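You operate a simulated robot arm through the tools that you are given. There is no shell and no other tool. Be economical: measure what you need, move in short steps, check, and stop when the job is done.

You are at the controls of a simulated two-armed robot. One attempt, no reset.

Task
Take the blue cover cloth from the trough end of the plywood bench and lay it out flat on the conveyor end of the plywood bench.
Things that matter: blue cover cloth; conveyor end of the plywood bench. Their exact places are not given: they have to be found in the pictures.

Only the result counts: the job must be done as asked and must still hold three seconds after the hand-in. Knocking over, shifting, dropping, spilling or breaking anything else fails it. A push-on lid holds only when it is set on centred and level and pressed home; a screw cap is set on level and turned clockwise until tight. Flat cloth is picked up by pressing the open fingertips on it (5 to 10 N) and closing them slowly along it; thin cloth reads only 2 to 8 mm in the jaws.

Robot
Two 7-joint arms with two-finger parallel grippers on one trunk, on a base that drives. Base frame: it is fixed to the floor where the robot stands at the start and does not move with it; the origin is under the middle of the robot, x ahead of it, y to its left, z up; the surface under the hand at the start is at about z = 0.9. Lengths are in m, angles in rad, forces in N, time in s.
The left shoulder is at the start at [0.042, 0.101, 1.136], the right one opposite. With the tool pointing down near the work surface each hand reaches from about 0.24 to 0.52 m from the robot's upright axis, wherever it stands, measured 20 degrees to its own side. Places, roughly: conveyor end of the plywood bench [2.7, 0.2, 0.9]. Payload 2.4 kg a hand.
Tool frame (each hand has its own): the origin (TCP) lies between the finger pads and is the grasp point; the fingertips stand 0.024 m ahead of it; z points along the fingers, y is the line along which they close. Largest opening 0.068 m; finger width 0.017, thickness 0.01; the body of the gripper, 0.04 by 0.07 m, starts 0.041 m behind the TCP.
Orientation is that of the tool frame in the base frame, as a unit quaternion [x, y, z, w]. With the fingers straight down and closing along the base's y, the tool's x points along the base's -x, its y along +y and its z along -z.

Tools
- The arms move only by the tool arm_command. It takes "left_targets", "right_targets" or both (then of equal length, played together; a hand with none holds still); each is text: rows parted by semicolons, each of 7 numbers parted by spaces: the shift along the tool's x, y, z in m, then the turn, a rotation vector about the tool's x, y, z in rad, then the opening, from 0 (shut) to 1 (fully open). In form: dx dy dz ax ay az gripper; .... A call has 1 to 8 rows; each row shifts and turns the commanded pose from where the row before left it, along the tool's axes as they then stand. Each row takes 0.2 s and may step no farther than 0.05 m and 0.15 rad from the row before; otherwise, or with a gripper value out of range, the whole call is refused. Where a pose cannot be reached the arm comes as near as it can. A force on the tool above 40 N (or 10 N above the force at the start of the call, whichever is more), or a blocked arm, ends the call early, and 0.2 s more pass. Each finger travels about 0.072 m/s and halts on what it meets, pressing with about 32 N; the grip force reading is that of the motor and also rises with nothing between the fingers. The clock runs only during rows and for 0.2 s after the last one: add rows that do not move to give the fingers time. It gives the time, the measured TCP pose, the force on the tool (base axes), the opening and the grip force at its end, in the units of the frame above (readings bear some noise), with the torque about the TCP (base axes, N m) and any sound that the robot's microphone picked up.
- Cameras (640 x 400 px; columns grow to the right, rows downward): "scene" is now at [0.1228, 0.0166, 1.2838]; the picture's right is [0.20, -0.98, 0.00], its down [-0.65, -0.14, -0.74] and it looks along [0.73, 0.15, -0.67] (base axes); focal length 214 px, centre (320, 200). "left" rides on the left gripper at [0.084, -0.011, -0.075] in its tool frame; the picture's right is [0.13, 0.99, 0.00], its down [-0.60, 0.08, -0.79] and it looks along [-0.79, 0.10, 0.61] (tool axes); focal length 251 px, centre (320, 200). "right" rides on the right gripper at [0.084, 0.011, -0.075] in its tool frame; the picture's right is [-0.13, 0.99, 0.00], its down [-0.60, -0.08, -0.79] and it looks along [-0.79, -0.10, 0.61] (tool axes); focal length 251 px, centre (320, 200).
- grab_frame(camera): a new picture of that camera. It takes no simulated time.
- lift_body(by): slides the trunk up (or, below 0, down) by that many m; the arms and the scene camera ride with it, the base frame stays. It gives what a move gives, with no picture.
- roll_base(legs): drives the robot by 1 to 6 legs, each [ahead, left, turn to the left] in m, m and rad, along the robot's own axes; the way and the turn of a leg run together, so that a leg with both is an arc; at most 1.5 m and 3.142 rad a leg. The arms and the cameras ride along, it lands a little off, and it stops where it bumps. It gives what a move gives.
- head_to(pan, tilt): turns the head with the scene camera to pan (to the left, within 1.501 rad either way) and tilt (down, from -0.506 to 1.204), counted from straight ahead of the robot. It gives what a move gives.
- locate(camera, pixels): there is no depth. For up to 12 entries [column, row, z] of the newest picture of that camera ("zoom" is the newest enlarged one), the place [x, y] in the base frame at which the ray of that pixel passes the height z, good to about 0.002 m. It takes no simulated time.
- inspect(camera, box): a new picture of the part [left, top, right, bottom] of that camera's present view, enlarged. It takes no simulated time.
- close_job(): hands the job in; it is judged then, once.

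Keep the steps short. Do not move on a guess: measure, check each grasp and each placing, and mend mistakes. In all there are 80 turns and 62 pictures (those below and enlarged ones count). Leave the grippers open and the arms clear of the work at the hand-in unless told otherwise, and finish with a single line.

The tools are called as name(argument=value, ...) on one line, values as JSON. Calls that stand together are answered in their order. arm_command: Moves the arms, as the interface text tells. Its arguments: {"type":"object","properties":{"left_targets":{"type":"string"},"right_targets":{"type":"string"}},"required":[]} The other tools are called the same way: lift_body (by) slides the trunk up or down; roll_base (legs) drives the base; head_to (pan, tilt) turns the head that bears the scene camera; grab_frame (camera) takes a picture; locate (camera, pixels) gives the place at which the rays of pixels pass given heights; inspect (camera, box) takes an enlarged picture of a part of a camera's view; close_job () hands the job in.

At the start:

```text
t: 0.0
left_ee_pos: [0.3449, 0.2501, 1.0807]
left_ee_rot: [0.0, 1.0, 0.0, 0.001]
left_force: [0.2, -0.1, 1.1]
left_moment: [-0.03, 0.01, 0.01]
left_width: 0.0681
left_grip_force: 0.1
right_ee_pos: [0.3574, -0.0724, 1.1394]
right_ee_rot: [0.001, 1.0, 0.0, 0.0]
right_force: [0.2, 0.2, -0.2]
right_moment: [0.02, 0.0, -0.03]
right_width: 0.0679
right_grip_force: 0.0
trunk travel left (down, up): [-0.35, 0.5]
robot x, y, heading: [-0.0023, -0.0025, -0.001]
head pan, tilt: [0.206, 0.731]
```

scene: 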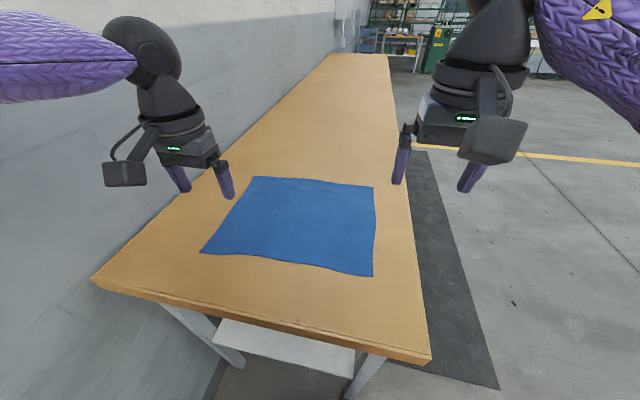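
right: 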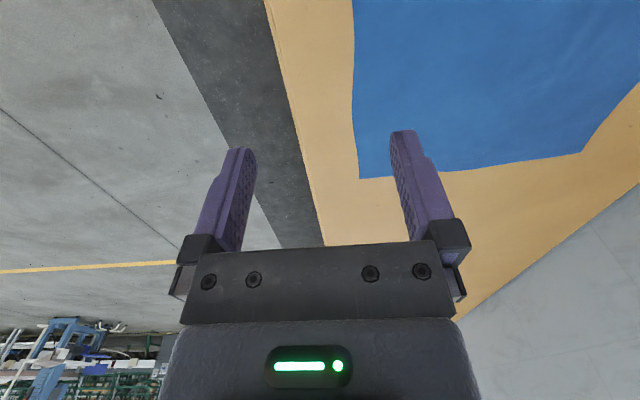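
left: 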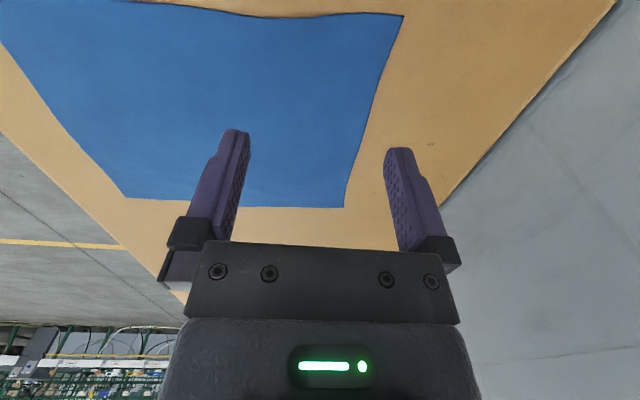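

I see the blue cloth on the near end of the bench, with corners near (254,177), (373,186), (372,276) and (201,252). I'll measure these and the bench edges at z=0.9.

locate(camera="scene", pixels=[[254, 177, 0.9], [373, 186, 0.9], [372, 276, 0.9], [201, 252, 0.9], [92, 280, 0.9], [430, 362, 0.9], [410, 220, 0.9], [388, 55, 0.9], [332, 53, 0.9], [240, 150, 0.9], [376, 225, 0.9], [290, 262, 0.9]])

inspect(camera="scene", box=[280, 30, 440, 130])

```text
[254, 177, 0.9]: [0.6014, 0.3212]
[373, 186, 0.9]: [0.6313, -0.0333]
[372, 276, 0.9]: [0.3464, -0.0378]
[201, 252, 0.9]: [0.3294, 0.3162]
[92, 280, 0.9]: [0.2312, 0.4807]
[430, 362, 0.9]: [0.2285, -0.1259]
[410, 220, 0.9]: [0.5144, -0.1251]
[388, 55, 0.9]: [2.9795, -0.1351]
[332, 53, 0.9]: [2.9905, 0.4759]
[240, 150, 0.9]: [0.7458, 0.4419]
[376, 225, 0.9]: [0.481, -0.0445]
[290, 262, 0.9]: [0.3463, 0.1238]
```

```text
4.00 times, centred on (360, 80) of scene
```

zoom: 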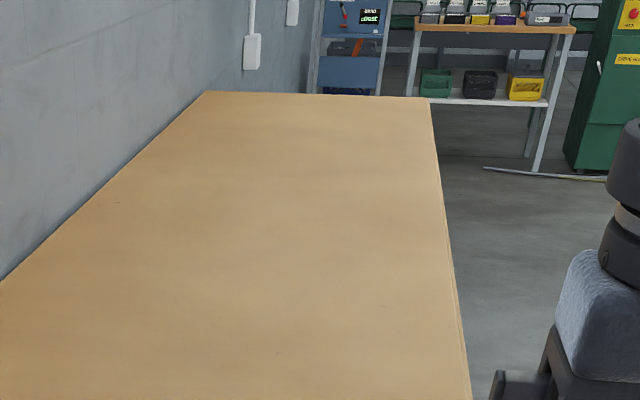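

The bench runs x 0.23 to 2.98 and y −0.126 to 0.48. The cloth lies roughly x 0.34–0.62, y −0.04–0.32. Next I'll shift the base left to centre it on the cloth, then raise the head to survey the route and far end.

roll_base(legs=[[0, 0.14, 0]])

head_to(pan=-0.4, tilt=0.3)

grab_frame(camera="scene")

```text
t: 1.3
left_ee_pos: [0.3446, 0.3507, 1.0834]
left_ee_rot: [0.002, 1.0, 0.007, -0.001]
left_force: [-0.6, 0.2, 0.4]
left_moment: [0.0, 0.02, -0.01]
left_width: 0.068
left_grip_force: 0.0
right_ee_pos: [0.3559, 0.0284, 1.1385]
right_ee_rot: [0.002, 1.0, 0.005, 0.0]
right_force: [-0.2, -0.3, 0.1]
right_moment: [0.03, 0.0, 0.01]
right_width: 0.068
right_grip_force: 0.1
trunk travel left (down, up): [-0.35, 0.5]
robot x, y, heading: [0.0007, 0.1094, -0.002]
head pan, tilt: [0.206, 0.731]
stopped in leg 1: the robot was blocked; the commanded pose is now the measured one
```

```text
t: 2.3
left_ee_pos: [0.3448, 0.3519, 1.0837]
left_ee_rot: [0.0, 1.0, 0.006, 0.0]
left_force: [0.1, 0.0, 0.1]
left_moment: [0.0, -0.04, 0.02]
left_width: 0.0683
left_grip_force: 0.0
right_ee_pos: [0.3575, 0.0299, 1.1376]
right_ee_rot: [0.001, 1.0, 0.005, -0.001]
right_force: [-0.1, 0.2, 1.0]
right_moment: [0.02, 0.01, -0.01]
right_width: 0.0681
right_grip_force: 0.1
trunk travel left (down, up): [-0.35, 0.5]
robot x, y, heading: [0.0025, 0.1139, -0.001]
head pan, tilt: [-0.4, 0.3]
```

```text
57 pictures are left
```

scene: 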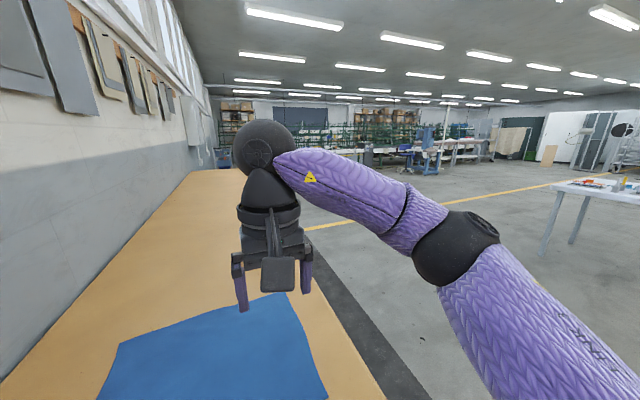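

The wall on the left blocks the base at y≈0.11, and the aisle to the right is clear. I'll back off 3 cm from the wall and look down at the cloth.

roll_base(legs=[[0, -0.03, 0]])

head_to(pan=0.0, tilt=0.95)

grab_frame(camera="scene")

```text
t: 2.9
left_ee_pos: [0.3439, 0.3513, 1.0834]
left_ee_rot: [0.003, 1.0, 0.007, 0.001]
left_force: [0.1, -0.5, 0.0]
left_moment: [0.0, -0.02, 0.03]
left_width: 0.068
left_grip_force: 0.0
right_ee_pos: [0.356, 0.03, 1.1386]
right_ee_rot: [0.003, 1.0, 0.004, 0.0]
right_force: [-1.2, -0.3, 0.6]
right_moment: [0.0, -0.02, -0.01]
right_width: 0.0678
right_grip_force: 0.0
trunk travel left (down, up): [-0.35, 0.5]
robot x, y, heading: [0.0034, 0.109, -0.002]
head pan, tilt: [-0.4, 0.3]
stopped in leg 1: the robot was blocked; the commanded pose is now the measured one
```

```text
t: 4.0
left_ee_pos: [0.3455, 0.3508, 1.0833]
left_ee_rot: [0.002, 1.0, 0.006, 0.0]
left_force: [-0.2, 0.4, -1.6]
left_moment: [0.0, 0.02, -0.03]
left_width: 0.0679
left_grip_force: 0.0
right_ee_pos: [0.3581, 0.029, 1.1393]
right_ee_rot: [0.002, 1.0, 0.005, 0.0]
right_force: [0.3, 0.2, -0.1]
right_moment: [0.02, 0.03, 0.01]
right_width: 0.068
right_grip_force: 0.0
trunk travel left (down, up): [-0.35, 0.5]
robot x, y, heading: [0.0003, 0.111, 0.0]
head pan, tilt: [0.0, 0.949]
```

```text
56 pictures are left
```

scene: 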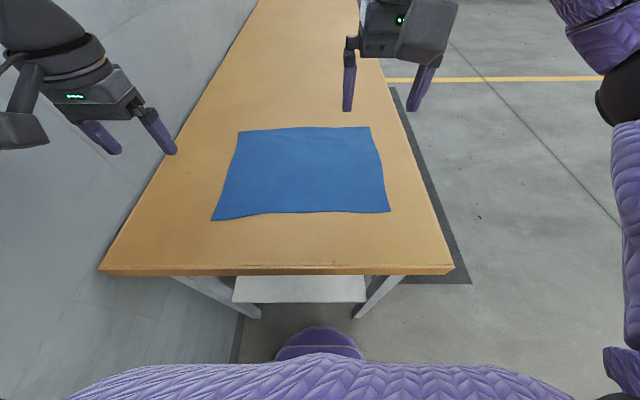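

It was blocked moving right too, probably still in contact. I'll try a small move back and right.

roll_base(legs=[[-0.04, -0.04, 0]])

```text
t: 4.9
left_ee_pos: [0.3056, 0.319, 1.0817]
left_ee_rot: [0.002, 1.0, 0.002, 0.0]
left_force: [0.2, 0.6, 0.3]
left_moment: [0.01, 0.0, -0.02]
left_width: 0.0682
left_grip_force: 0.0
right_ee_pos: [0.3162, -0.0036, 1.1387]
right_ee_rot: [0.003, 1.0, 0.0, 0.0]
right_force: [-0.4, 0.5, 0.0]
right_moment: [0.01, 0.01, 0.02]
right_width: 0.0678
right_grip_force: 0.0
trunk travel left (down, up): [-0.35, 0.5]
robot x, y, heading: [-0.0409, 0.069, -0.003]
head pan, tilt: [0.0, 0.949]
```

Free now. I'll take a new picture and re-measure the near corners from here.

inspect(camera="scene", box=[190, 100, 430, 250])

```text
2.67 times, centred on (310, 175) of scene
```

zoom: 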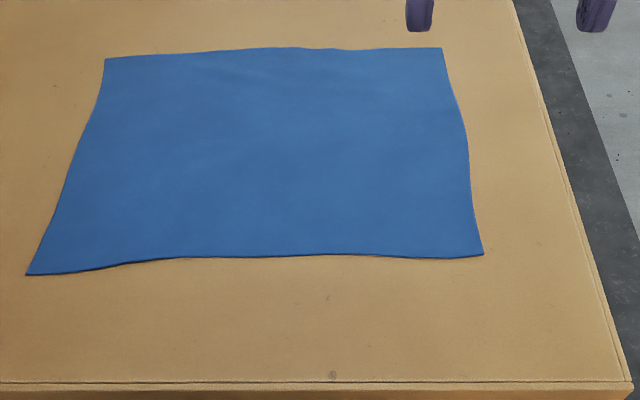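

locate(camera="zoom", pixels=[[27, 274, 0.9], [483, 255, 0.9], [441, 48, 0.9], [106, 59, 0.9], [185, 257, 0.9], [632, 385, 0.9], [350, 255, 0.9]])

```text
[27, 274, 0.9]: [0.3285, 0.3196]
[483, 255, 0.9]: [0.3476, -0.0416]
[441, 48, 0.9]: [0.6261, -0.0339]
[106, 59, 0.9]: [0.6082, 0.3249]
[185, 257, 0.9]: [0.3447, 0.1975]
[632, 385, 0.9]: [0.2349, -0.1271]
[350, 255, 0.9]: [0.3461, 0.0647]
```

Near corners: left (0.3285, 0.320), right (0.348, −0.042). I'll bring both hands, half open, above points about 2 cm inside those corners, to z≈0.96.

arm_command(left_targets="-0.01 -0.006 0.03 0 0 0 0.5; -0.01 -0.006 0.03 0 0 0 0.5; -0.01 -0.006 0.03 0 0 0 0.5; -0.01 -0.006 0.03 0 0 0 0.5; 0 0 0 0 0 0 0.5", right_targets="-0.0115 -0.0035 0.0445 0 0 0 0.5; -0.0115 -0.0035 0.0445 0 0 0 0.5; -0.0115 -0.0035 0.0445 0 0 0 0.5; -0.0115 -0.0035 0.0445 0 0 0 0.5; 0 0 0 0 0 0 0.5")

grab_frame(camera="scene")

```text
t: 6.1
left_ee_pos: [0.3457, 0.2971, 0.9602]
left_ee_rot: [0.003, 1.0, 0.001, 0.001]
left_force: [0.5, 0.3, -0.9]
left_moment: [0.02, 0.03, -0.01]
left_width: 0.0341
left_grip_force: 0.0
right_ee_pos: [0.3618, -0.016, 0.959]
right_ee_rot: [0.003, 1.0, 0.0, -0.001]
right_force: [-0.1, -0.2, 0.2]
right_moment: [0.0, 0.02, 0.0]
right_width: 0.0339
right_grip_force: 0.1
trunk travel left (down, up): [-0.35, 0.5]
robot x, y, heading: [-0.04, 0.0714, -0.004]
head pan, tilt: [0.0, 0.949]
```

```text
54 pictures are left
```

scene: 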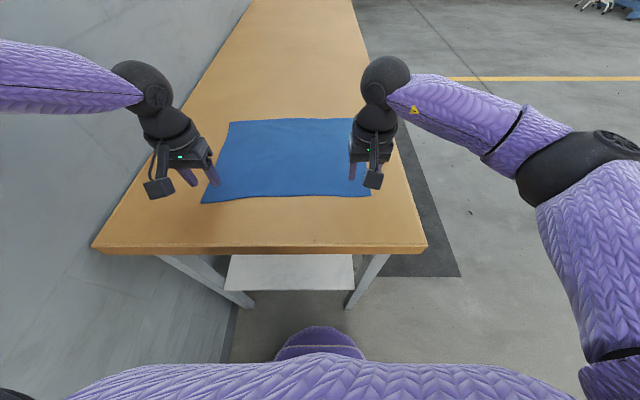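

In position. I'll lower both to about 4 mm above the expected contact height.

arm_command(left_targets="0 0 0.016 0 0 0 0.5; 0 0 0.016 0 0 0 0.5; 0 0 0.002 0 0 0 0.5; 0 0 0.002 0 0 0 0.5", right_targets="0 0 0.016 0 0 0 0.5; 0 0 0.016 0 0 0 0.5; 0 0 0.002 0 0 0 0.5; 0 0 0.002 0 0 0 0.5")

```text
t: 7.1
left_ee_pos: [0.3445, 0.2963, 0.9253]
left_ee_rot: [0.003, 1.0, 0.002, 0.002]
left_force: [-0.3, 0.2, 5.1]
left_moment: [-0.07, 0.09, -0.03]
left_width: 0.034
left_grip_force: 0.2
right_ee_pos: [0.3617, -0.017, 0.9266]
right_ee_rot: [0.003, 1.0, -0.001, 0.0]
right_force: [0.3, 0.8, 1.8]
right_moment: [0.01, -0.02, -0.02]
right_width: 0.0338
right_grip_force: 0.1
trunk travel left (down, up): [-0.35, 0.5]
robot x, y, heading: [-0.0417, 0.0723, -0.0]
head pan, tilt: [0.0, 0.949]
```

Left presses 5 N, right 2 N. I'll press the left a little more and the right more.

arm_command(left_targets="0 0 0.0005 0 0 0 0.5; 0 0 0 0 0 0 0.5", right_targets="0 0 0.001 0 0 0 0.5; 0 0 0.0007 0 0 0 0.5")

```text
t: 7.7
left_ee_pos: [0.3442, 0.2962, 0.9269]
left_ee_rot: [0.002, 1.0, 0.002, 0.002]
left_force: [1.9, -1.3, 6.2]
left_moment: [-0.09, 0.0, 0.04]
left_width: 0.034
left_grip_force: 0.1
right_ee_pos: [0.361, -0.0162, 0.925]
right_ee_rot: [0.003, 1.0, 0.001, 0.002]
right_force: [2.4, 1.0, 19.1]
right_moment: [-0.16, -0.06, 0.0]
right_width: 0.0337
right_grip_force: 0.0
trunk travel left (down, up): [-0.35, 0.5]
robot x, y, heading: [-0.0395, 0.0681, -0.003]
head pan, tilt: [0.0, 0.949]
```

The right is at 19 N, so I'll ease it back 1.1 mm.

arm_command(left_targets="0 0 0 0 0 0 0.5; 0 0 0 0 0 0 0.5", right_targets="0 0 -0.0011 0 0 0 0.5; 0 0 0 0 0 0 0.5")

```text
t: 8.3
left_ee_pos: [0.3442, 0.2971, 0.9244]
left_ee_rot: [0.003, 1.0, 0.001, 0.002]
left_force: [0.3, -0.4, 11.1]
left_moment: [-0.17, 0.03, -0.01]
left_width: 0.0341
left_grip_force: 0.0
right_ee_pos: [0.3624, -0.0167, 0.9253]
right_ee_rot: [0.002, 1.0, 0.0, 0.0]
right_force: [4.3, 0.6, 16.9]
right_moment: [-0.17, -0.1, 0.02]
right_width: 0.0338
right_grip_force: 0.0
trunk travel left (down, up): [-0.35, 0.5]
robot x, y, heading: [-0.0431, 0.0701, -0.004]
head pan, tilt: [0.0, 0.949]
```

Still 17 N right and 11 N left, so I'll ease both off a bit more.

arm_command(left_targets="0 0 -0.0003 0 0 0 0.5; 0 0 0 0 0 0 0.5; 0 0 0 0 0 0 0.5", right_targets="0 0 -0.0012 0 0 0 0.5; 0 0 0 0 0 0 0.5; 0 0 0 0 0 0 0.5")

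```text
t: 9.1
left_ee_pos: [0.3443, 0.297, 0.9244]
left_ee_rot: [0.002, 1.0, 0.002, 0.001]
left_force: [1.3, 1.5, 14.6]
left_moment: [-0.14, 0.03, 0.01]
left_width: 0.0338
left_grip_force: 0.0
right_ee_pos: [0.3608, -0.0167, 0.9256]
right_ee_rot: [0.003, 1.0, 0.0, -0.001]
right_force: [0.5, 0.7, 1.4]
right_moment: [-0.03, 0.0, -0.02]
right_width: 0.0339
right_grip_force: 0.0
trunk travel left (down, up): [-0.35, 0.5]
robot x, y, heading: [-0.0427, 0.0678, -0.001]
head pan, tilt: [0.0, 0.949]
```

The left has crept to 15 N and the right is at 1 N, so I'll trim both.

arm_command(left_targets="0 0 -0.0007 0 0 0 0.5; 0 0 0 0 0 0 0.5; 0 0 0 0 0 0 0.5; 0 0 0 0 0 0 0.5", right_targets="0 0 0.0006 0 0 0 0.5; 0 0 0 0 0 0 0.5; 0 0 0 0 0 0 0.5; 0 0 0 0 0 0 0.5")

```text
t: 10.1
left_ee_pos: [0.3444, 0.2961, 0.9255]
left_ee_rot: [0.003, 1.0, 0.002, 0.001]
left_force: [0.0, 0.5, 2.4]
left_moment: [-0.03, -0.02, 0.0]
left_width: 0.0342
left_grip_force: 0.1
right_ee_pos: [0.3614, -0.0158, 0.9258]
right_ee_rot: [0.002, 1.0, 0.0, 0.0]
right_force: [-1.8, -0.5, 5.4]
right_moment: [-0.04, 0.04, 0.0]
right_width: 0.0339
right_grip_force: 0.1
trunk travel left (down, up): [-0.35, 0.5]
robot x, y, heading: [-0.0385, 0.0703, -0.001]
head pan, tilt: [0.0, 0.949]
```

Left is at 2.4 N and right at 5.4 N. I'll press in small amounts and close slowly in the same call.

arm_command(left_targets="0 0 0.0005 0 0 0 0.5; 0 0 0 0 0 0 0.42; 0 0 0 0 0 0 0.34; 0 0 0 0 0 0 0.26; 0 0 0 0 0 0 0.18; 0 0 0 0 0 0 0.1; 0 0 0 0 0 0 0.03; 0 0 0 0 0 0 0", right_targets="0 0 0.0002 0 0 0 0.5; 0 0 0 0 0 0 0.42; 0 0 0 0 0 0 0.34; 0 0 0 0 0 0 0.26; 0 0 0 0 0 0 0.18; 0 0 0 0 0 0 0.1; 0 0 0 0 0 0 0.03; 0 0 0 0 0 0 0")

grab_frame(camera="left")

grab_frame(camera="right")

```text
t: 11.9
left_ee_pos: [0.3441, 0.2959, 0.9251]
left_ee_rot: [0.003, 1.0, 0.002, 0.001]
left_force: [0.8, -0.4, 9.9]
left_moment: [-0.06, 0.03, 0.01]
left_width: 0.0065
left_grip_force: 28.7
right_ee_pos: [0.361, -0.017, 0.9251]
right_ee_rot: [0.003, 1.0, 0.0, 0.0]
right_force: [0.8, 0.1, 2.1]
right_moment: [0.0, 0.01, -0.02]
right_width: 0.0
right_grip_force: 23.4
trunk travel left (down, up): [-0.35, 0.5]
robot x, y, heading: [-0.0382, 0.0748, -0.006]
head pan, tilt: [0.0, 0.949]
```

```text
53 pictures are left
```

left: 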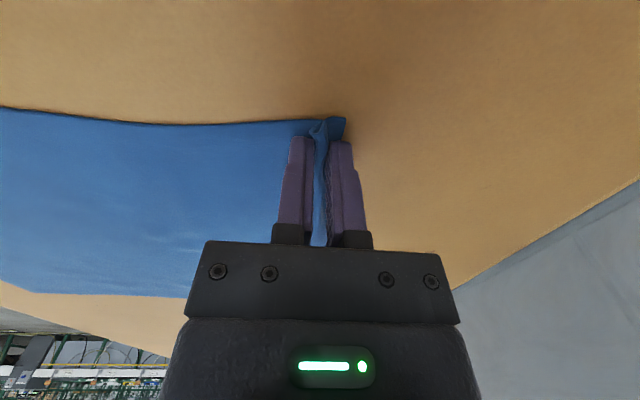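

```text
52 pictures are left
```

right: 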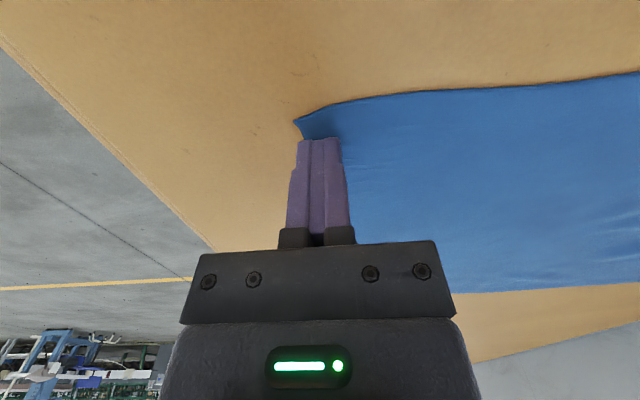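

Left holds the cloth (6.5 mm). Right missed (0 mm). I'll lift the right, reopen, shift slightly inward and press down again, with the left holding.

arm_command(right_targets="0 0 -0.006 0 0 0 0; 0 0.004 -0.004 0 0 0 0.5; 0 0 0 0 0 0 0.5; 0 0 0.006 0 0 0 0.5; 0 0 0.003 0 0 0 0.5; 0 0 0.0013 0 0 0 0.5; 0 0 0 0 0 0 0.5; 0 0 0 0 0 0 0.5")

```text
t: 13.7
left_ee_pos: [0.3448, 0.2953, 0.9253]
left_ee_rot: [0.002, 1.0, 0.002, 0.002]
left_force: [1.1, -0.8, 9.3]
left_moment: [-0.04, 0.03, 0.03]
left_width: 0.0066
left_grip_force: 29.0
right_ee_pos: [0.3622, -0.0129, 0.9255]
right_ee_rot: [0.002, 1.0, 0.0, 0.0]
right_force: [0.3, -0.1, 2.5]
right_moment: [0.03, 0.0, -0.02]
right_width: 0.034
right_grip_force: 0.0
trunk travel left (down, up): [-0.35, 0.5]
robot x, y, heading: [-0.0403, 0.0715, 0.001]
head pan, tilt: [0.0, 0.949]
```

Right is at 2.5 N. I'll press 0.5 mm further and wait.

arm_command(right_targets="0 0 0.0005 0 0 0 0.5; 0 0 0 0 0 0 0.5; 0 0 0 0 0 0 0.5")

```text
t: 14.5
left_ee_pos: [0.3438, 0.2958, 0.9261]
left_ee_rot: [0.002, 1.0, 0.002, 0.001]
left_force: [2.5, -0.4, 7.6]
left_moment: [-0.05, -0.01, -0.03]
left_width: 0.0069
left_grip_force: 29.5
right_ee_pos: [0.3626, -0.0134, 0.9246]
right_ee_rot: [0.002, 1.0, 0.0, 0.0]
right_force: [-1.2, 0.0, 8.7]
right_moment: [0.16, 0.06, 0.03]
right_width: 0.0334
right_grip_force: 0.1
trunk travel left (down, up): [-0.35, 0.5]
robot x, y, heading: [-0.0394, 0.0689, 0.0]
head pan, tilt: [0.0, 0.949]
```

It reads 8.7 N, mostly on the inner finger. I'll press 0.4 mm more and close slowly.

arm_command(right_targets="0 0 0.0004 0 0 0 0.5; 0 0 0 0 0 0 0.42; 0 0 0 0 0 0 0.34; 0 0 0 0 0 0 0.26; 0 0 0 0 0 0 0.18; 0 0 0 0 0 0 0.1; 0 0 0 0 0 0 0.03; 0 0 0 0 0 0 0")

grab_frame(camera="right")

```text
t: 16.3
left_ee_pos: [0.3446, 0.2964, 0.9261]
left_ee_rot: [0.003, 1.0, 0.001, 0.001]
left_force: [0.5, -12.1, 3.4]
left_moment: [-0.26, -0.02, -0.05]
left_width: 0.007
left_grip_force: 29.3
right_ee_pos: [0.3615, -0.0121, 0.9246]
right_ee_rot: [0.002, 1.0, 0.001, 0.001]
right_force: [1.2, 13.7, 23.1]
right_moment: [0.51, -0.01, 0.02]
right_width: 0.0026
right_grip_force: 27.2
trunk travel left (down, up): [-0.35, 0.5]
robot x, y, heading: [-0.0415, 0.0727, 0.001]
head pan, tilt: [0.0, 0.949]
```

```text
51 pictures are left
```

right: 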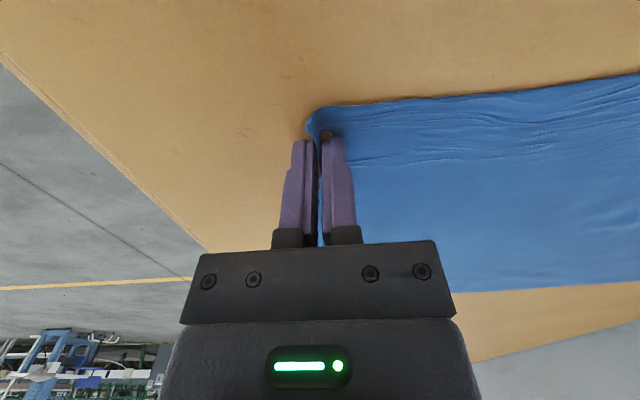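

Both hold, with about 12 N of tension between them. I'll move each 4 mm inward and lift 3 cm.

arm_command(left_targets="0 -0.004 -0.005 0 0 0 0; 0 -0.002 -0.01 0 0 0 0; 0 0 -0.015 0 0 0 0; 0 0 0 0 0 0 0", right_targets="0 0.004 -0.005 0 0 0 0; 0 0.002 -0.01 0 0 0 0; 0 0 -0.015 0 0 0 0; 0 0 0 0 0 0 0")

inspect(camera="scene", box=[140, 60, 460, 260])

```text
t: 17.3
left_ee_pos: [0.3442, 0.2901, 0.9558]
left_ee_rot: [0.003, 1.0, 0.002, 0.001]
left_force: [0.1, -0.9, 0.3]
left_moment: [0.02, -0.03, 0.01]
left_width: 0.0062
left_grip_force: 28.9
right_ee_pos: [0.362, -0.007, 0.9545]
right_ee_rot: [0.003, 1.0, -0.001, 0.0]
right_force: [0.0, 0.4, 0.4]
right_moment: [0.04, -0.03, 0.02]
right_width: 0.0024
right_grip_force: 26.2
trunk travel left (down, up): [-0.35, 0.5]
robot x, y, heading: [-0.0444, 0.07, 0.001]
head pan, tilt: [0.0, 0.949]
```

```text
2.00 times, centred on (300, 160) of scene
```

zoom: 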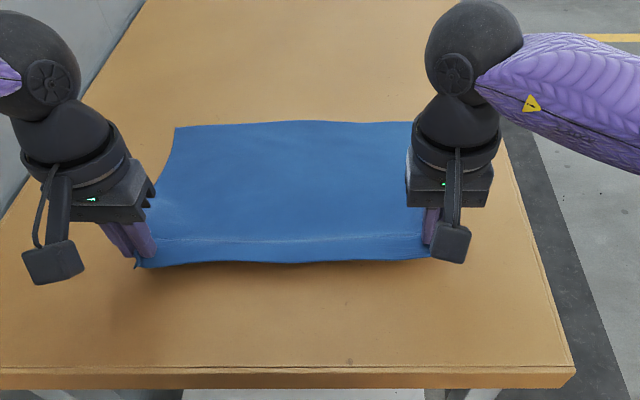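

Both corners are up with the edge between the hands. I'll raise the trunk 0.36 m so the cloth hangs clear.

lift_body(by=0.36)

grab_frame(camera="scene")

```text
t: 20.8
left_ee_pos: [0.3453, 0.2887, 1.3153]
left_ee_rot: [0.003, 1.0, 0.002, 0.0]
left_force: [0.1, 0.0, -0.3]
left_moment: [-0.05, -0.01, 0.01]
left_width: 0.0063
left_grip_force: 29.4
right_ee_pos: [0.3621, -0.0075, 1.3126]
right_ee_rot: [0.002, 1.0, -0.001, -0.001]
right_force: [0.1, -0.3, -0.3]
right_moment: [0.02, -0.04, 0.01]
right_width: 0.0024
right_grip_force: 27.0
trunk travel left (down, up): [-0.71, 0.139]
robot x, y, heading: [-0.0399, 0.0705, -0.001]
head pan, tilt: [0.0, 0.949]
```

```text
49 pictures are left
```

scene: 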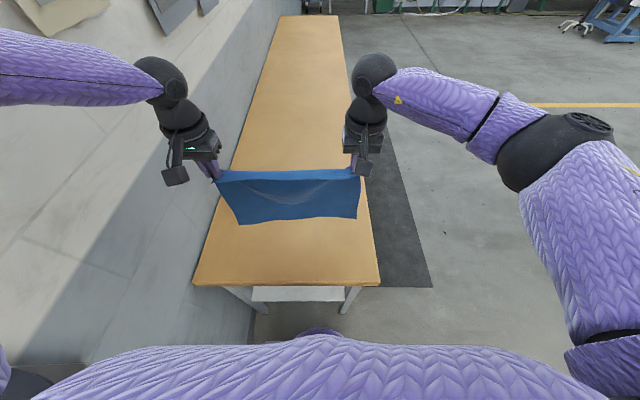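

The cloth hangs between the hands, clear of the bench. Before driving I'll check the space beyond the far end.

head_to(pan=-0.15, tilt=0.4)

grab_frame(camera="scene")

inspect(camera="scene", box=[200, 80, 400, 205])

```text
t: 21.8
left_ee_pos: [0.3451, 0.2889, 1.3153]
left_ee_rot: [0.003, 1.0, 0.002, 0.001]
left_force: [-0.2, -1.1, 0.3]
left_moment: [0.01, 0.01, 0.0]
left_width: 0.0062
left_grip_force: 28.6
right_ee_pos: [0.3616, -0.0072, 1.314]
right_ee_rot: [0.003, 1.0, -0.001, 0.0]
right_force: [0.0, -0.1, -0.1]
right_moment: [-0.01, -0.02, 0.02]
right_width: 0.0026
right_grip_force: 27.0
trunk travel left (down, up): [-0.71, 0.139]
robot x, y, heading: [-0.0409, 0.0713, -0.007]
head pan, tilt: [-0.15, 0.4]
```

```text
48 pictures are left
```

scene: 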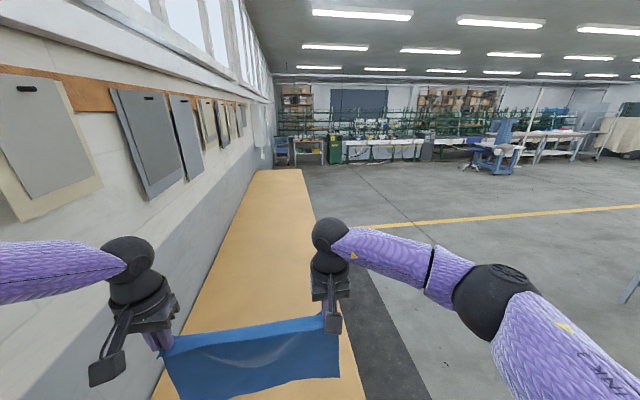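

```text
3.20 times, centred on (300, 142) of scene
```

zoom: 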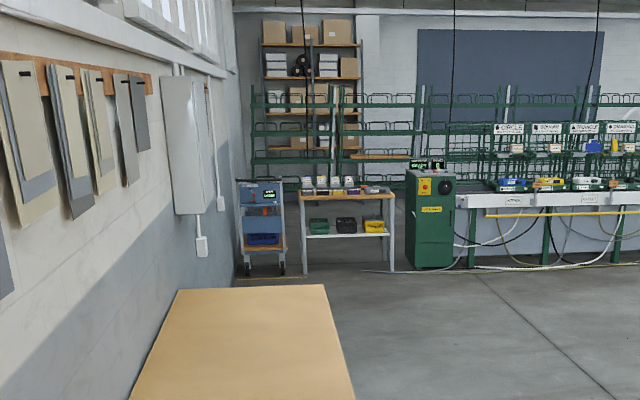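

There is a cart and a small table beyond the end. I'll measure their floor positions, along with the bench's far corners.

locate(camera="zoom", pixels=[[245, 274, 0.0], [305, 273, 0.0], [415, 268, 0.0], [178, 291, 0.9], [323, 285, 0.9], [200, 200, 1.3]])

```text
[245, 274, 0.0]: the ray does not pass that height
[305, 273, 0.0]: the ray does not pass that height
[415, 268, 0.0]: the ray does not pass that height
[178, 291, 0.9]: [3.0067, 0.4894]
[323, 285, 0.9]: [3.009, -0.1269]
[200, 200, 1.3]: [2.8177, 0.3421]
```

The area beyond the bench is clear for several metres. Now I'll drive back, right, then along the aisle.

roll_base(legs=[[-0.4, 0, 0], [0, -1.0, 0], [1.35, 0, 0], [1.35, 0, 0], [1.35, 0, 0]])

```text
t: 27.6
left_ee_pos: [-0.0342, -0.4558, 1.3143]
left_ee_rot: [0.027, 1.0, 0.003, 0.0]
left_force: [0.4, -0.1, -1.0]
left_moment: [0.04, 0.04, -0.05]
left_width: 0.0064
left_grip_force: 29.2
right_ee_pos: [-0.0319, -0.7526, 1.311]
right_ee_rot: [0.027, 1.0, 0.001, -0.002]
right_force: [0.7, -0.4, -0.6]
right_moment: [0.04, 0.05, 0.03]
right_width: 0.0026
right_grip_force: 26.7
trunk travel left (down, up): [-0.71, 0.139]
robot x, y, heading: [-0.4328, -0.6508, -0.051]
head pan, tilt: [-0.15, 0.4]
stopped in leg 2: the robot was blocked; the commanded pose is now the measured one
```

I was blocked at y −0.65 while moving right, so I'll look to the right.

head_to(pan=-1.4, tilt=0.6)

grab_frame(camera="scene")

```text
t: 29.0
left_ee_pos: [-0.0379, -0.4531, 1.3165]
left_ee_rot: [0.026, 1.0, 0.002, 0.001]
left_force: [-0.1, 0.8, 0.6]
left_moment: [0.0, 0.01, -0.03]
left_width: 0.0063
left_grip_force: 29.3
right_ee_pos: [-0.0357, -0.7512, 1.3145]
right_ee_rot: [0.026, 1.0, 0.0, -0.001]
right_force: [0.9, -0.3, 0.0]
right_moment: [-0.02, 0.02, 0.0]
right_width: 0.0024
right_grip_force: 26.1
trunk travel left (down, up): [-0.71, 0.139]
robot x, y, heading: [-0.4339, -0.6495, -0.053]
head pan, tilt: [-1.4, 0.6]
```

```text
46 pictures are left
```

scene: 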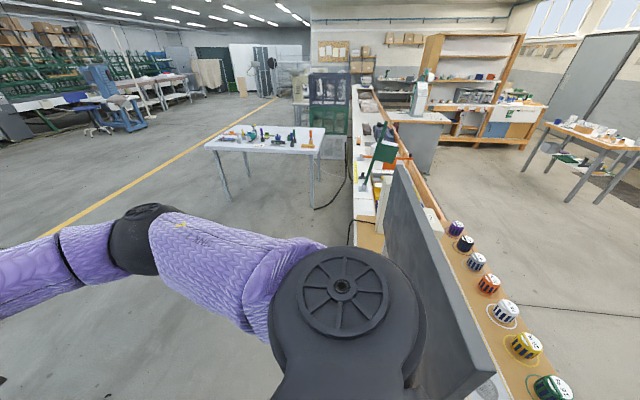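

There's a workbench with a panel behind my right side, and I'm touching it. I'll pull forward away from it, correct the heading and move out.

roll_base(legs=[[0.4, 0.03, 0], [0, -0.15, 0.05]])

grab_frame(camera="scene")

```text
t: 32.6
left_ee_pos: [0.36, -0.5708, 1.315]
left_ee_rot: [-0.002, 1.0, 0.003, 0.0]
left_force: [-0.3, 0.5, 0.3]
left_moment: [0.02, 0.01, 0.04]
left_width: 0.0065
left_grip_force: 29.2
right_ee_pos: [0.3797, -0.8691, 1.3142]
right_ee_rot: [-0.002, 1.0, 0.0, 0.0]
right_force: [0.5, -0.6, 0.1]
right_moment: [0.0, 0.02, 0.0]
right_width: 0.0023
right_grip_force: 26.7
trunk travel left (down, up): [-0.71, 0.139]
robot x, y, heading: [-0.0248, -0.7913, 0.005]
head pan, tilt: [-1.4, 0.6]
```

```text
45 pictures are left
```

scene: 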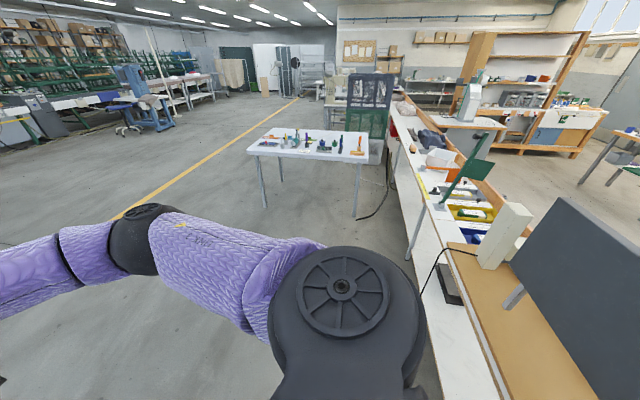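

Nothing is disturbed and I'm clear. Next I'll drive ahead along the aisle to beyond the far end.

roll_base(legs=[[1.25, 0, 0], [1.25, 0, 0], [1.2, 0, 0]])

head_to(pan=1.2, tilt=0.5)

grab_frame(camera="scene")

```text
t: 50.4
left_ee_pos: [4.0513, -0.5811, 1.3155]
left_ee_rot: [0.004, 1.0, 0.002, 0.0]
left_force: [1.0, -0.2, -0.5]
left_moment: [-0.05, -0.01, -0.02]
left_width: 0.0064
left_grip_force: 28.6
right_ee_pos: [4.0681, -0.8782, 1.3135]
right_ee_rot: [0.004, 1.0, 0.0, -0.001]
right_force: [0.1, 0.0, -1.2]
right_moment: [0.02, 0.0, 0.03]
right_width: 0.002
right_grip_force: 27.2
trunk travel left (down, up): [-0.71, 0.139]
robot x, y, heading: [3.6681, -0.7956, -0.004]
head pan, tilt: [-1.4, 0.6]
```

```text
t: 52.8
left_ee_pos: [4.052, -0.5821, 1.3156]
left_ee_rot: [0.005, 1.0, 0.001, 0.001]
left_force: [-0.7, -0.7, 0.2]
left_moment: [-0.03, 0.0, -0.02]
left_width: 0.0063
left_grip_force: 29.4
right_ee_pos: [4.0684, -0.8776, 1.3138]
right_ee_rot: [0.004, 1.0, -0.001, -0.001]
right_force: [0.8, 0.4, -0.6]
right_moment: [0.0, -0.02, 0.01]
right_width: 0.0022
right_grip_force: 25.8
trunk travel left (down, up): [-0.71, 0.139]
robot x, y, heading: [3.6663, -0.7956, -0.004]
head pan, tilt: [1.201, 0.499]
```

```text
44 pictures are left
```

scene: 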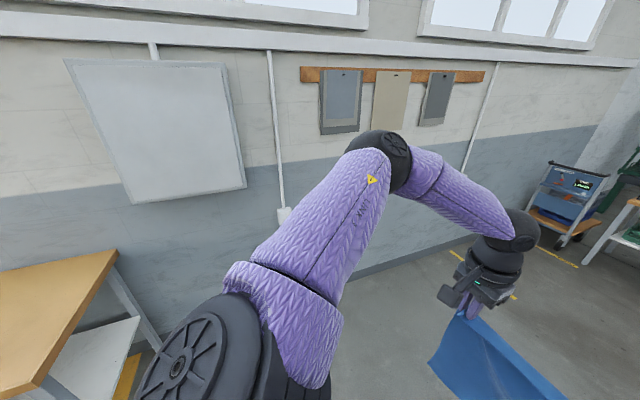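

The space is clear. I'll turn round to face the bench end and shift sideways in line with it.

roll_base(legs=[[0, 0, 1.57], [0, 0, 1.575], [0, -0.83, 0]])

head_to(pan=0, tilt=0.7)

grab_frame(camera="scene")

```text
t: 64.8
left_ee_pos: [3.2953, -0.1775, 1.3159]
left_ee_rot: [1.0, -0.019, -0.001, 0.002]
left_force: [0.3, 0.1, 0.7]
left_moment: [-0.03, 0.01, -0.05]
left_width: 0.0023
left_grip_force: 26.7
right_ee_pos: [3.2876, 0.1184, 1.3143]
right_ee_rot: [1.0, -0.021, 0.001, 0.0]
right_force: [0.7, 0.4, 0.4]
right_moment: [-0.01, 0.03, -0.03]
right_width: 0.0023
right_grip_force: 26.7
trunk travel left (down, up): [-0.71, 0.139]
robot x, y, heading: [3.687, 0.0249, 3.105]
head pan, tilt: [1.201, 0.499]
```

```text
t: 66.2
left_ee_pos: [3.2941, -0.1777, 1.3161]
left_ee_rot: [1.0, -0.02, -0.001, 0.002]
left_force: [-0.1, -0.3, -0.4]
left_moment: [0.02, -0.03, 0.0]
left_width: 0.0024
left_grip_force: 26.7
right_ee_pos: [3.2888, 0.1191, 1.3126]
right_ee_rot: [1.0, -0.021, 0.001, 0.001]
right_force: [-0.7, -0.8, -0.2]
right_moment: [0.0, -0.02, 0.0]
right_width: 0.0025
right_grip_force: 26.5
trunk travel left (down, up): [-0.71, 0.139]
robot x, y, heading: [3.6896, 0.0248, 3.1]
head pan, tilt: [0.0, 0.7]
```

```text
43 pictures are left
```

scene: 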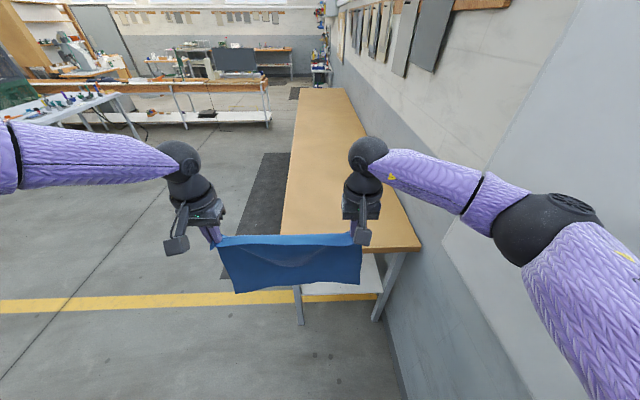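

The left jaw reading dropped to 2.4 mm, so I'll check that grip closely.

inspect(camera="scene", box=[150, 180, 400, 336])

grab_frame(camera="left")

```text
2.56 times, centred on (275, 258) of scene
```

zoom: 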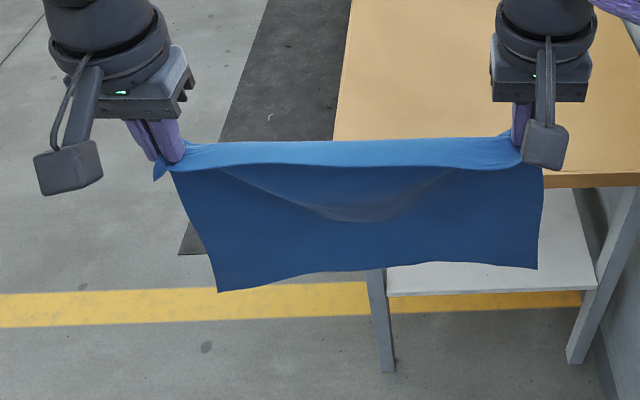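

```text
41 pictures are left
```

left: 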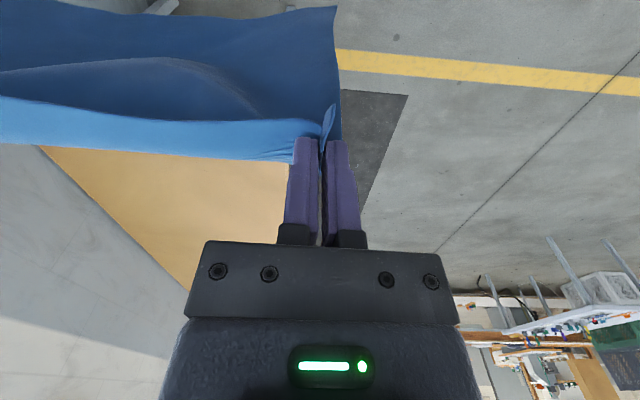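

The cloth still hangs from both corners. I'll straighten the heading, ease toward the wall a little, then drive up to the bench end.

roll_base(legs=[[0, -0.045, 0.038], [0.42, 0, 0]])

head_to(pan=0, tilt=0.95)

grab_frame(camera="scene")

```text
t: 69.3
left_ee_pos: [2.8828, -0.1458, 1.3146]
left_ee_rot: [1.0, -0.003, -0.001, 0.001]
left_force: [-0.3, 0.3, -0.2]
left_moment: [0.02, -0.01, -0.04]
left_width: 0.0025
left_grip_force: 26.5
right_ee_pos: [2.867, 0.1524, 1.3126]
right_ee_rot: [1.0, -0.004, 0.002, 0.0]
right_force: [-0.5, -0.3, -0.5]
right_moment: [-0.02, -0.04, -0.02]
right_width: 0.0026
right_grip_force: 26.4
trunk travel left (down, up): [-0.71, 0.139]
robot x, y, heading: [3.2678, 0.0725, 3.137]
head pan, tilt: [0.0, 0.7]
```

```text
t: 70.0
left_ee_pos: [2.8844, -0.1456, 1.3154]
left_ee_rot: [1.0, -0.004, -0.001, 0.002]
left_force: [-0.6, 0.5, -1.0]
left_moment: [0.06, 0.0, -0.03]
left_width: 0.0024
left_grip_force: 26.7
right_ee_pos: [2.8678, 0.1517, 1.3144]
right_ee_rot: [1.0, -0.003, 0.001, 0.0]
right_force: [-0.5, -1.1, -0.4]
right_moment: [-0.01, -0.01, -0.01]
right_width: 0.0024
right_grip_force: 26.2
trunk travel left (down, up): [-0.71, 0.139]
robot x, y, heading: [3.2676, 0.0717, 3.139]
head pan, tilt: [0.0, 0.949]
```

```text
40 pictures are left
```

scene: 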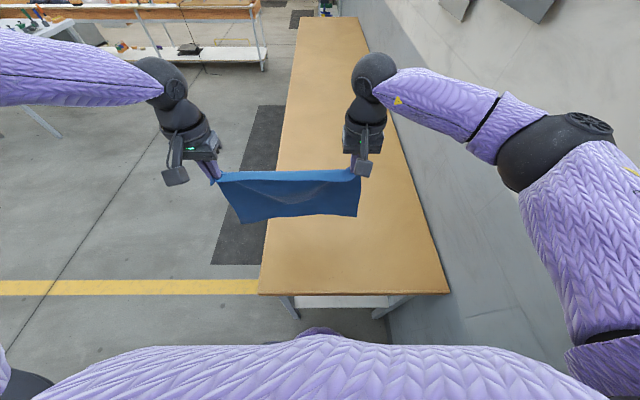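

Robot is in place at (3.27, 0.07). I'll shift both hands 14 cm toward the wall (+y) and tilt the fingers forward about 0.8 rad for longer reach.

arm_command(left_targets="0 -0.0175 0 0 -0.1 0 0; 0 -0.0175 0 0 -0.1 0 0; 0 -0.0175 0 0 -0.1 0 0; 0 -0.0175 0 0 -0.1 0 0; 0 -0.0175 0 0 -0.1 0 0; 0 -0.0175 0 0 -0.1 0 0; 0 -0.0175 0 0 -0.1 0 0; 0 -0.0175 0 0 -0.1 0 0", right_targets="0 -0.0175 0 0 -0.1 0 0; 0 -0.0175 0 0 -0.1 0 0; 0 -0.0175 0 0 -0.1 0 0; 0 -0.0175 0 0 -0.1 0 0; 0 -0.0175 0 0 -0.1 0 0; 0 -0.0175 0 0 -0.1 0 0; 0 -0.0175 0 0 -0.1 0 0; 0 -0.0175 0 0 -0.1 0 0")

grab_frame(camera="scene")

```text
t: 71.8
left_ee_pos: [2.8897, -0.0193, 1.3279]
left_ee_rot: [0.92, -0.005, -0.392, -0.002]
left_force: [-1.1, 16.5, -1.0]
left_moment: [0.2, 0.0, -0.44]
left_width: 0.0025
left_grip_force: 26.3
left hand out of reach, approached as far as the arm can: row 8
right_ee_pos: [2.8701, 0.2916, 1.3143]
right_ee_rot: [0.921, -0.001, -0.39, 0.002]
right_force: [0.4, -16.3, 1.0]
right_moment: [-0.34, 0.02, 0.25]
right_width: 0.0025
right_grip_force: 26.6
trunk travel left (down, up): [-0.71, 0.139]
robot x, y, heading: [3.2682, 0.0701, 3.136]
head pan, tilt: [0.0, 0.949]
```

```text
39 pictures are left
```

scene: 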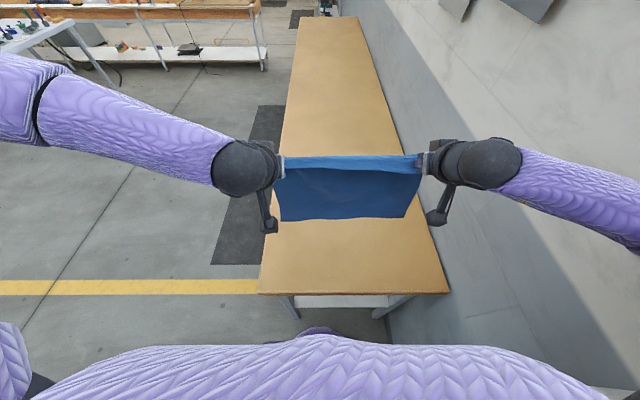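

The left arm hit a limit and the cloth is taut (16 N). I'll bring the right hand back 15 mm to relieve it.

arm_command(right_targets="0 0.009 0 0 0 0 0; 0 0.008 0 0 0 0 0; 0 0 0 0 0 0 0")

lift_body(by=-0.08)

```text
t: 72.6
left_ee_pos: [2.8896, -0.0223, 1.3282]
left_ee_rot: [0.921, -0.003, -0.39, 0.001]
left_force: [-0.8, 1.8, -0.4]
left_moment: [0.04, -0.03, -0.05]
left_width: 0.0024
left_grip_force: 26.8
right_ee_pos: [2.8683, 0.275, 1.3137]
right_ee_rot: [0.921, -0.003, -0.389, -0.002]
right_force: [-0.6, -1.8, -0.2]
right_moment: [-0.04, 0.01, 0.02]
right_width: 0.0023
right_grip_force: 26.3
trunk travel left (down, up): [-0.71, 0.139]
robot x, y, heading: [3.2754, 0.072, 3.138]
head pan, tilt: [0.0, 0.949]
```

```text
t: 73.8
left_ee_pos: [2.8892, -0.0225, 1.2464]
left_ee_rot: [0.921, -0.004, -0.39, 0.0]
left_force: [-1.2, 0.7, -0.9]
left_moment: [0.0, 0.03, -0.08]
left_width: 0.0024
left_grip_force: 26.7
right_ee_pos: [2.8681, 0.2757, 1.234]
right_ee_rot: [0.921, -0.003, -0.389, -0.001]
right_force: [-0.4, -0.1, 0.0]
right_moment: [-0.03, 0.03, -0.01]
right_width: 0.0023
right_grip_force: 26.5
trunk travel left (down, up): [-0.63, 0.219]
robot x, y, heading: [3.2694, 0.0713, 3.136]
head pan, tilt: [0.0, 0.949]
```

Tension is relieved. I'll reach both hands forward at constant height.

arm_command(left_targets="-0.0223 0 0.0229 0 0 0 0; -0.0223 0 0.0229 0 0 0 0; -0.0223 0 0.0229 0 0 0 0; -0.0223 0 0.0229 0 0 0 0; -0.0223 0 0.0229 0 0 0 0; -0.0223 0 0.0229 0 0 0 0", right_targets="-0.0223 0 0.0229 0 0 0 0; -0.0223 0 0.0229 0 0 0 0; -0.0223 0 0.0229 0 0 0 0; -0.0223 0 0.0229 0 0 0 0; -0.0223 0 0.0229 0 0 0 0; -0.0223 0 0.0229 0 0 0 0")

grab_frame(camera="scene")

```text
t: 75.0
left_ee_pos: [2.7737, -0.0642, 1.2802]
left_ee_rot: [0.921, -0.01, -0.389, -0.007]
left_force: [-4.1, 27.3, -4.8]
left_moment: [0.24, -0.04, -0.58]
left_width: 0.0016
left_grip_force: 25.9
left hand out of reach, approached as far as the arm can: row 1, 2, 3, 4, 5, 6
right_ee_pos: [2.7109, 0.2624, 1.2351]
right_ee_rot: [0.92, 0.006, -0.391, 0.009]
right_force: [5.4, -26.3, 4.4]
right_moment: [-0.55, 0.0, 0.49]
right_width: 0.0027
right_grip_force: 27.0
trunk travel left (down, up): [-0.63, 0.219]
robot x, y, heading: [3.2733, 0.0715, 3.134]
head pan, tilt: [0.0, 0.949]
stopped in row 6 (left hand): the force on the tool passed its limit at 43 N (the readings are from after the stop); the commanded pose is now the measured one
```

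```text
38 pictures are left
```

scene: 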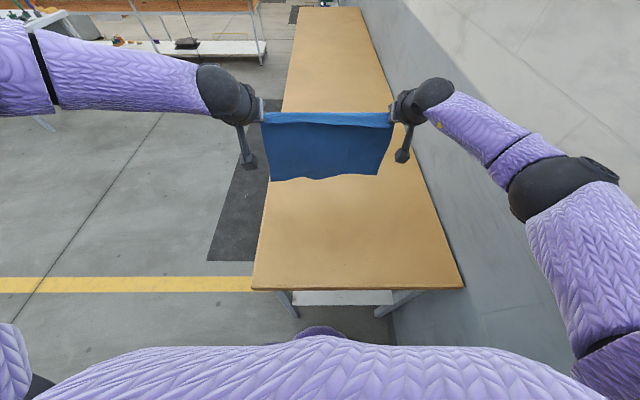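

The left arm is limited reaching across my centre and the cloth is taut. I'll bring the right hand back level with the left and inward to relieve it.

arm_command(left_targets="0.004 0 0.004 0 0 0 0; 0.008 0 0.008 0 0 0 0; 0.008 0 0.008 0 0 0 0; 0 0 0 0 0 0 0", right_targets="0.014 0.01 -0.014 0 0 0 0; 0.014 0.01 -0.014 0 0 0 0; 0.014 0.01 -0.014 0 0 0 0; 0 0 0 0 0 0 0")

grab_frame(camera="right")

grab_frame(camera="left")

```text
t: 76.0
left_ee_pos: [2.7831, -0.0752, 1.2572]
left_ee_rot: [0.921, -0.006, -0.39, -0.003]
left_force: [-0.3, 2.3, 0.4]
left_moment: [0.0, -0.02, -0.01]
left_width: 0.0015
left_grip_force: 25.9
left hand out of reach, approached as far as the arm can: row 2, 3
right_ee_pos: [2.7712, 0.2401, 1.2335]
right_ee_rot: [0.921, 0.002, -0.389, 0.003]
right_force: [0.1, -1.6, -0.1]
right_moment: [-0.07, -0.01, 0.01]
right_width: 0.0027
right_grip_force: 26.3
trunk travel left (down, up): [-0.63, 0.219]
robot x, y, heading: [3.2713, 0.0734, 3.137]
head pan, tilt: [0.0, 0.949]
```

```text
37 pictures are left
```

right: 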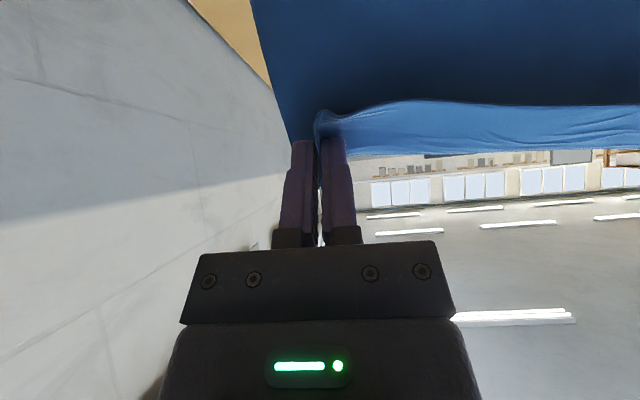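

```text
36 pictures are left
```

left: 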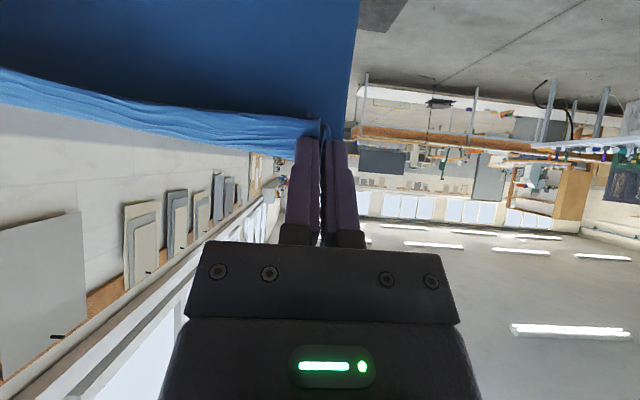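

Tension is gone and both hands still hold. I'll roll the base 6 cm toward the wall to bring the cloth further onto the bench.

roll_base(legs=[[0, -0.06, 0]])

```text
t: 77.0
left_ee_pos: [2.782, -0.013, 1.2579]
left_ee_rot: [0.921, -0.008, -0.39, -0.003]
left_force: [-0.2, 0.4, 0.0]
left_moment: [0.04, -0.04, 0.0]
left_width: 0.0017
left_grip_force: 26.0
right_ee_pos: [2.7701, 0.3002, 1.2344]
right_ee_rot: [0.921, 0.003, -0.391, 0.006]
right_force: [0.1, 0.0, 1.0]
right_moment: [-0.03, -0.01, 0.03]
right_width: 0.0025
right_grip_force: 26.7
trunk travel left (down, up): [-0.63, 0.219]
robot x, y, heading: [3.2722, 0.131, 3.138]
head pan, tilt: [0.0, 0.949]
```

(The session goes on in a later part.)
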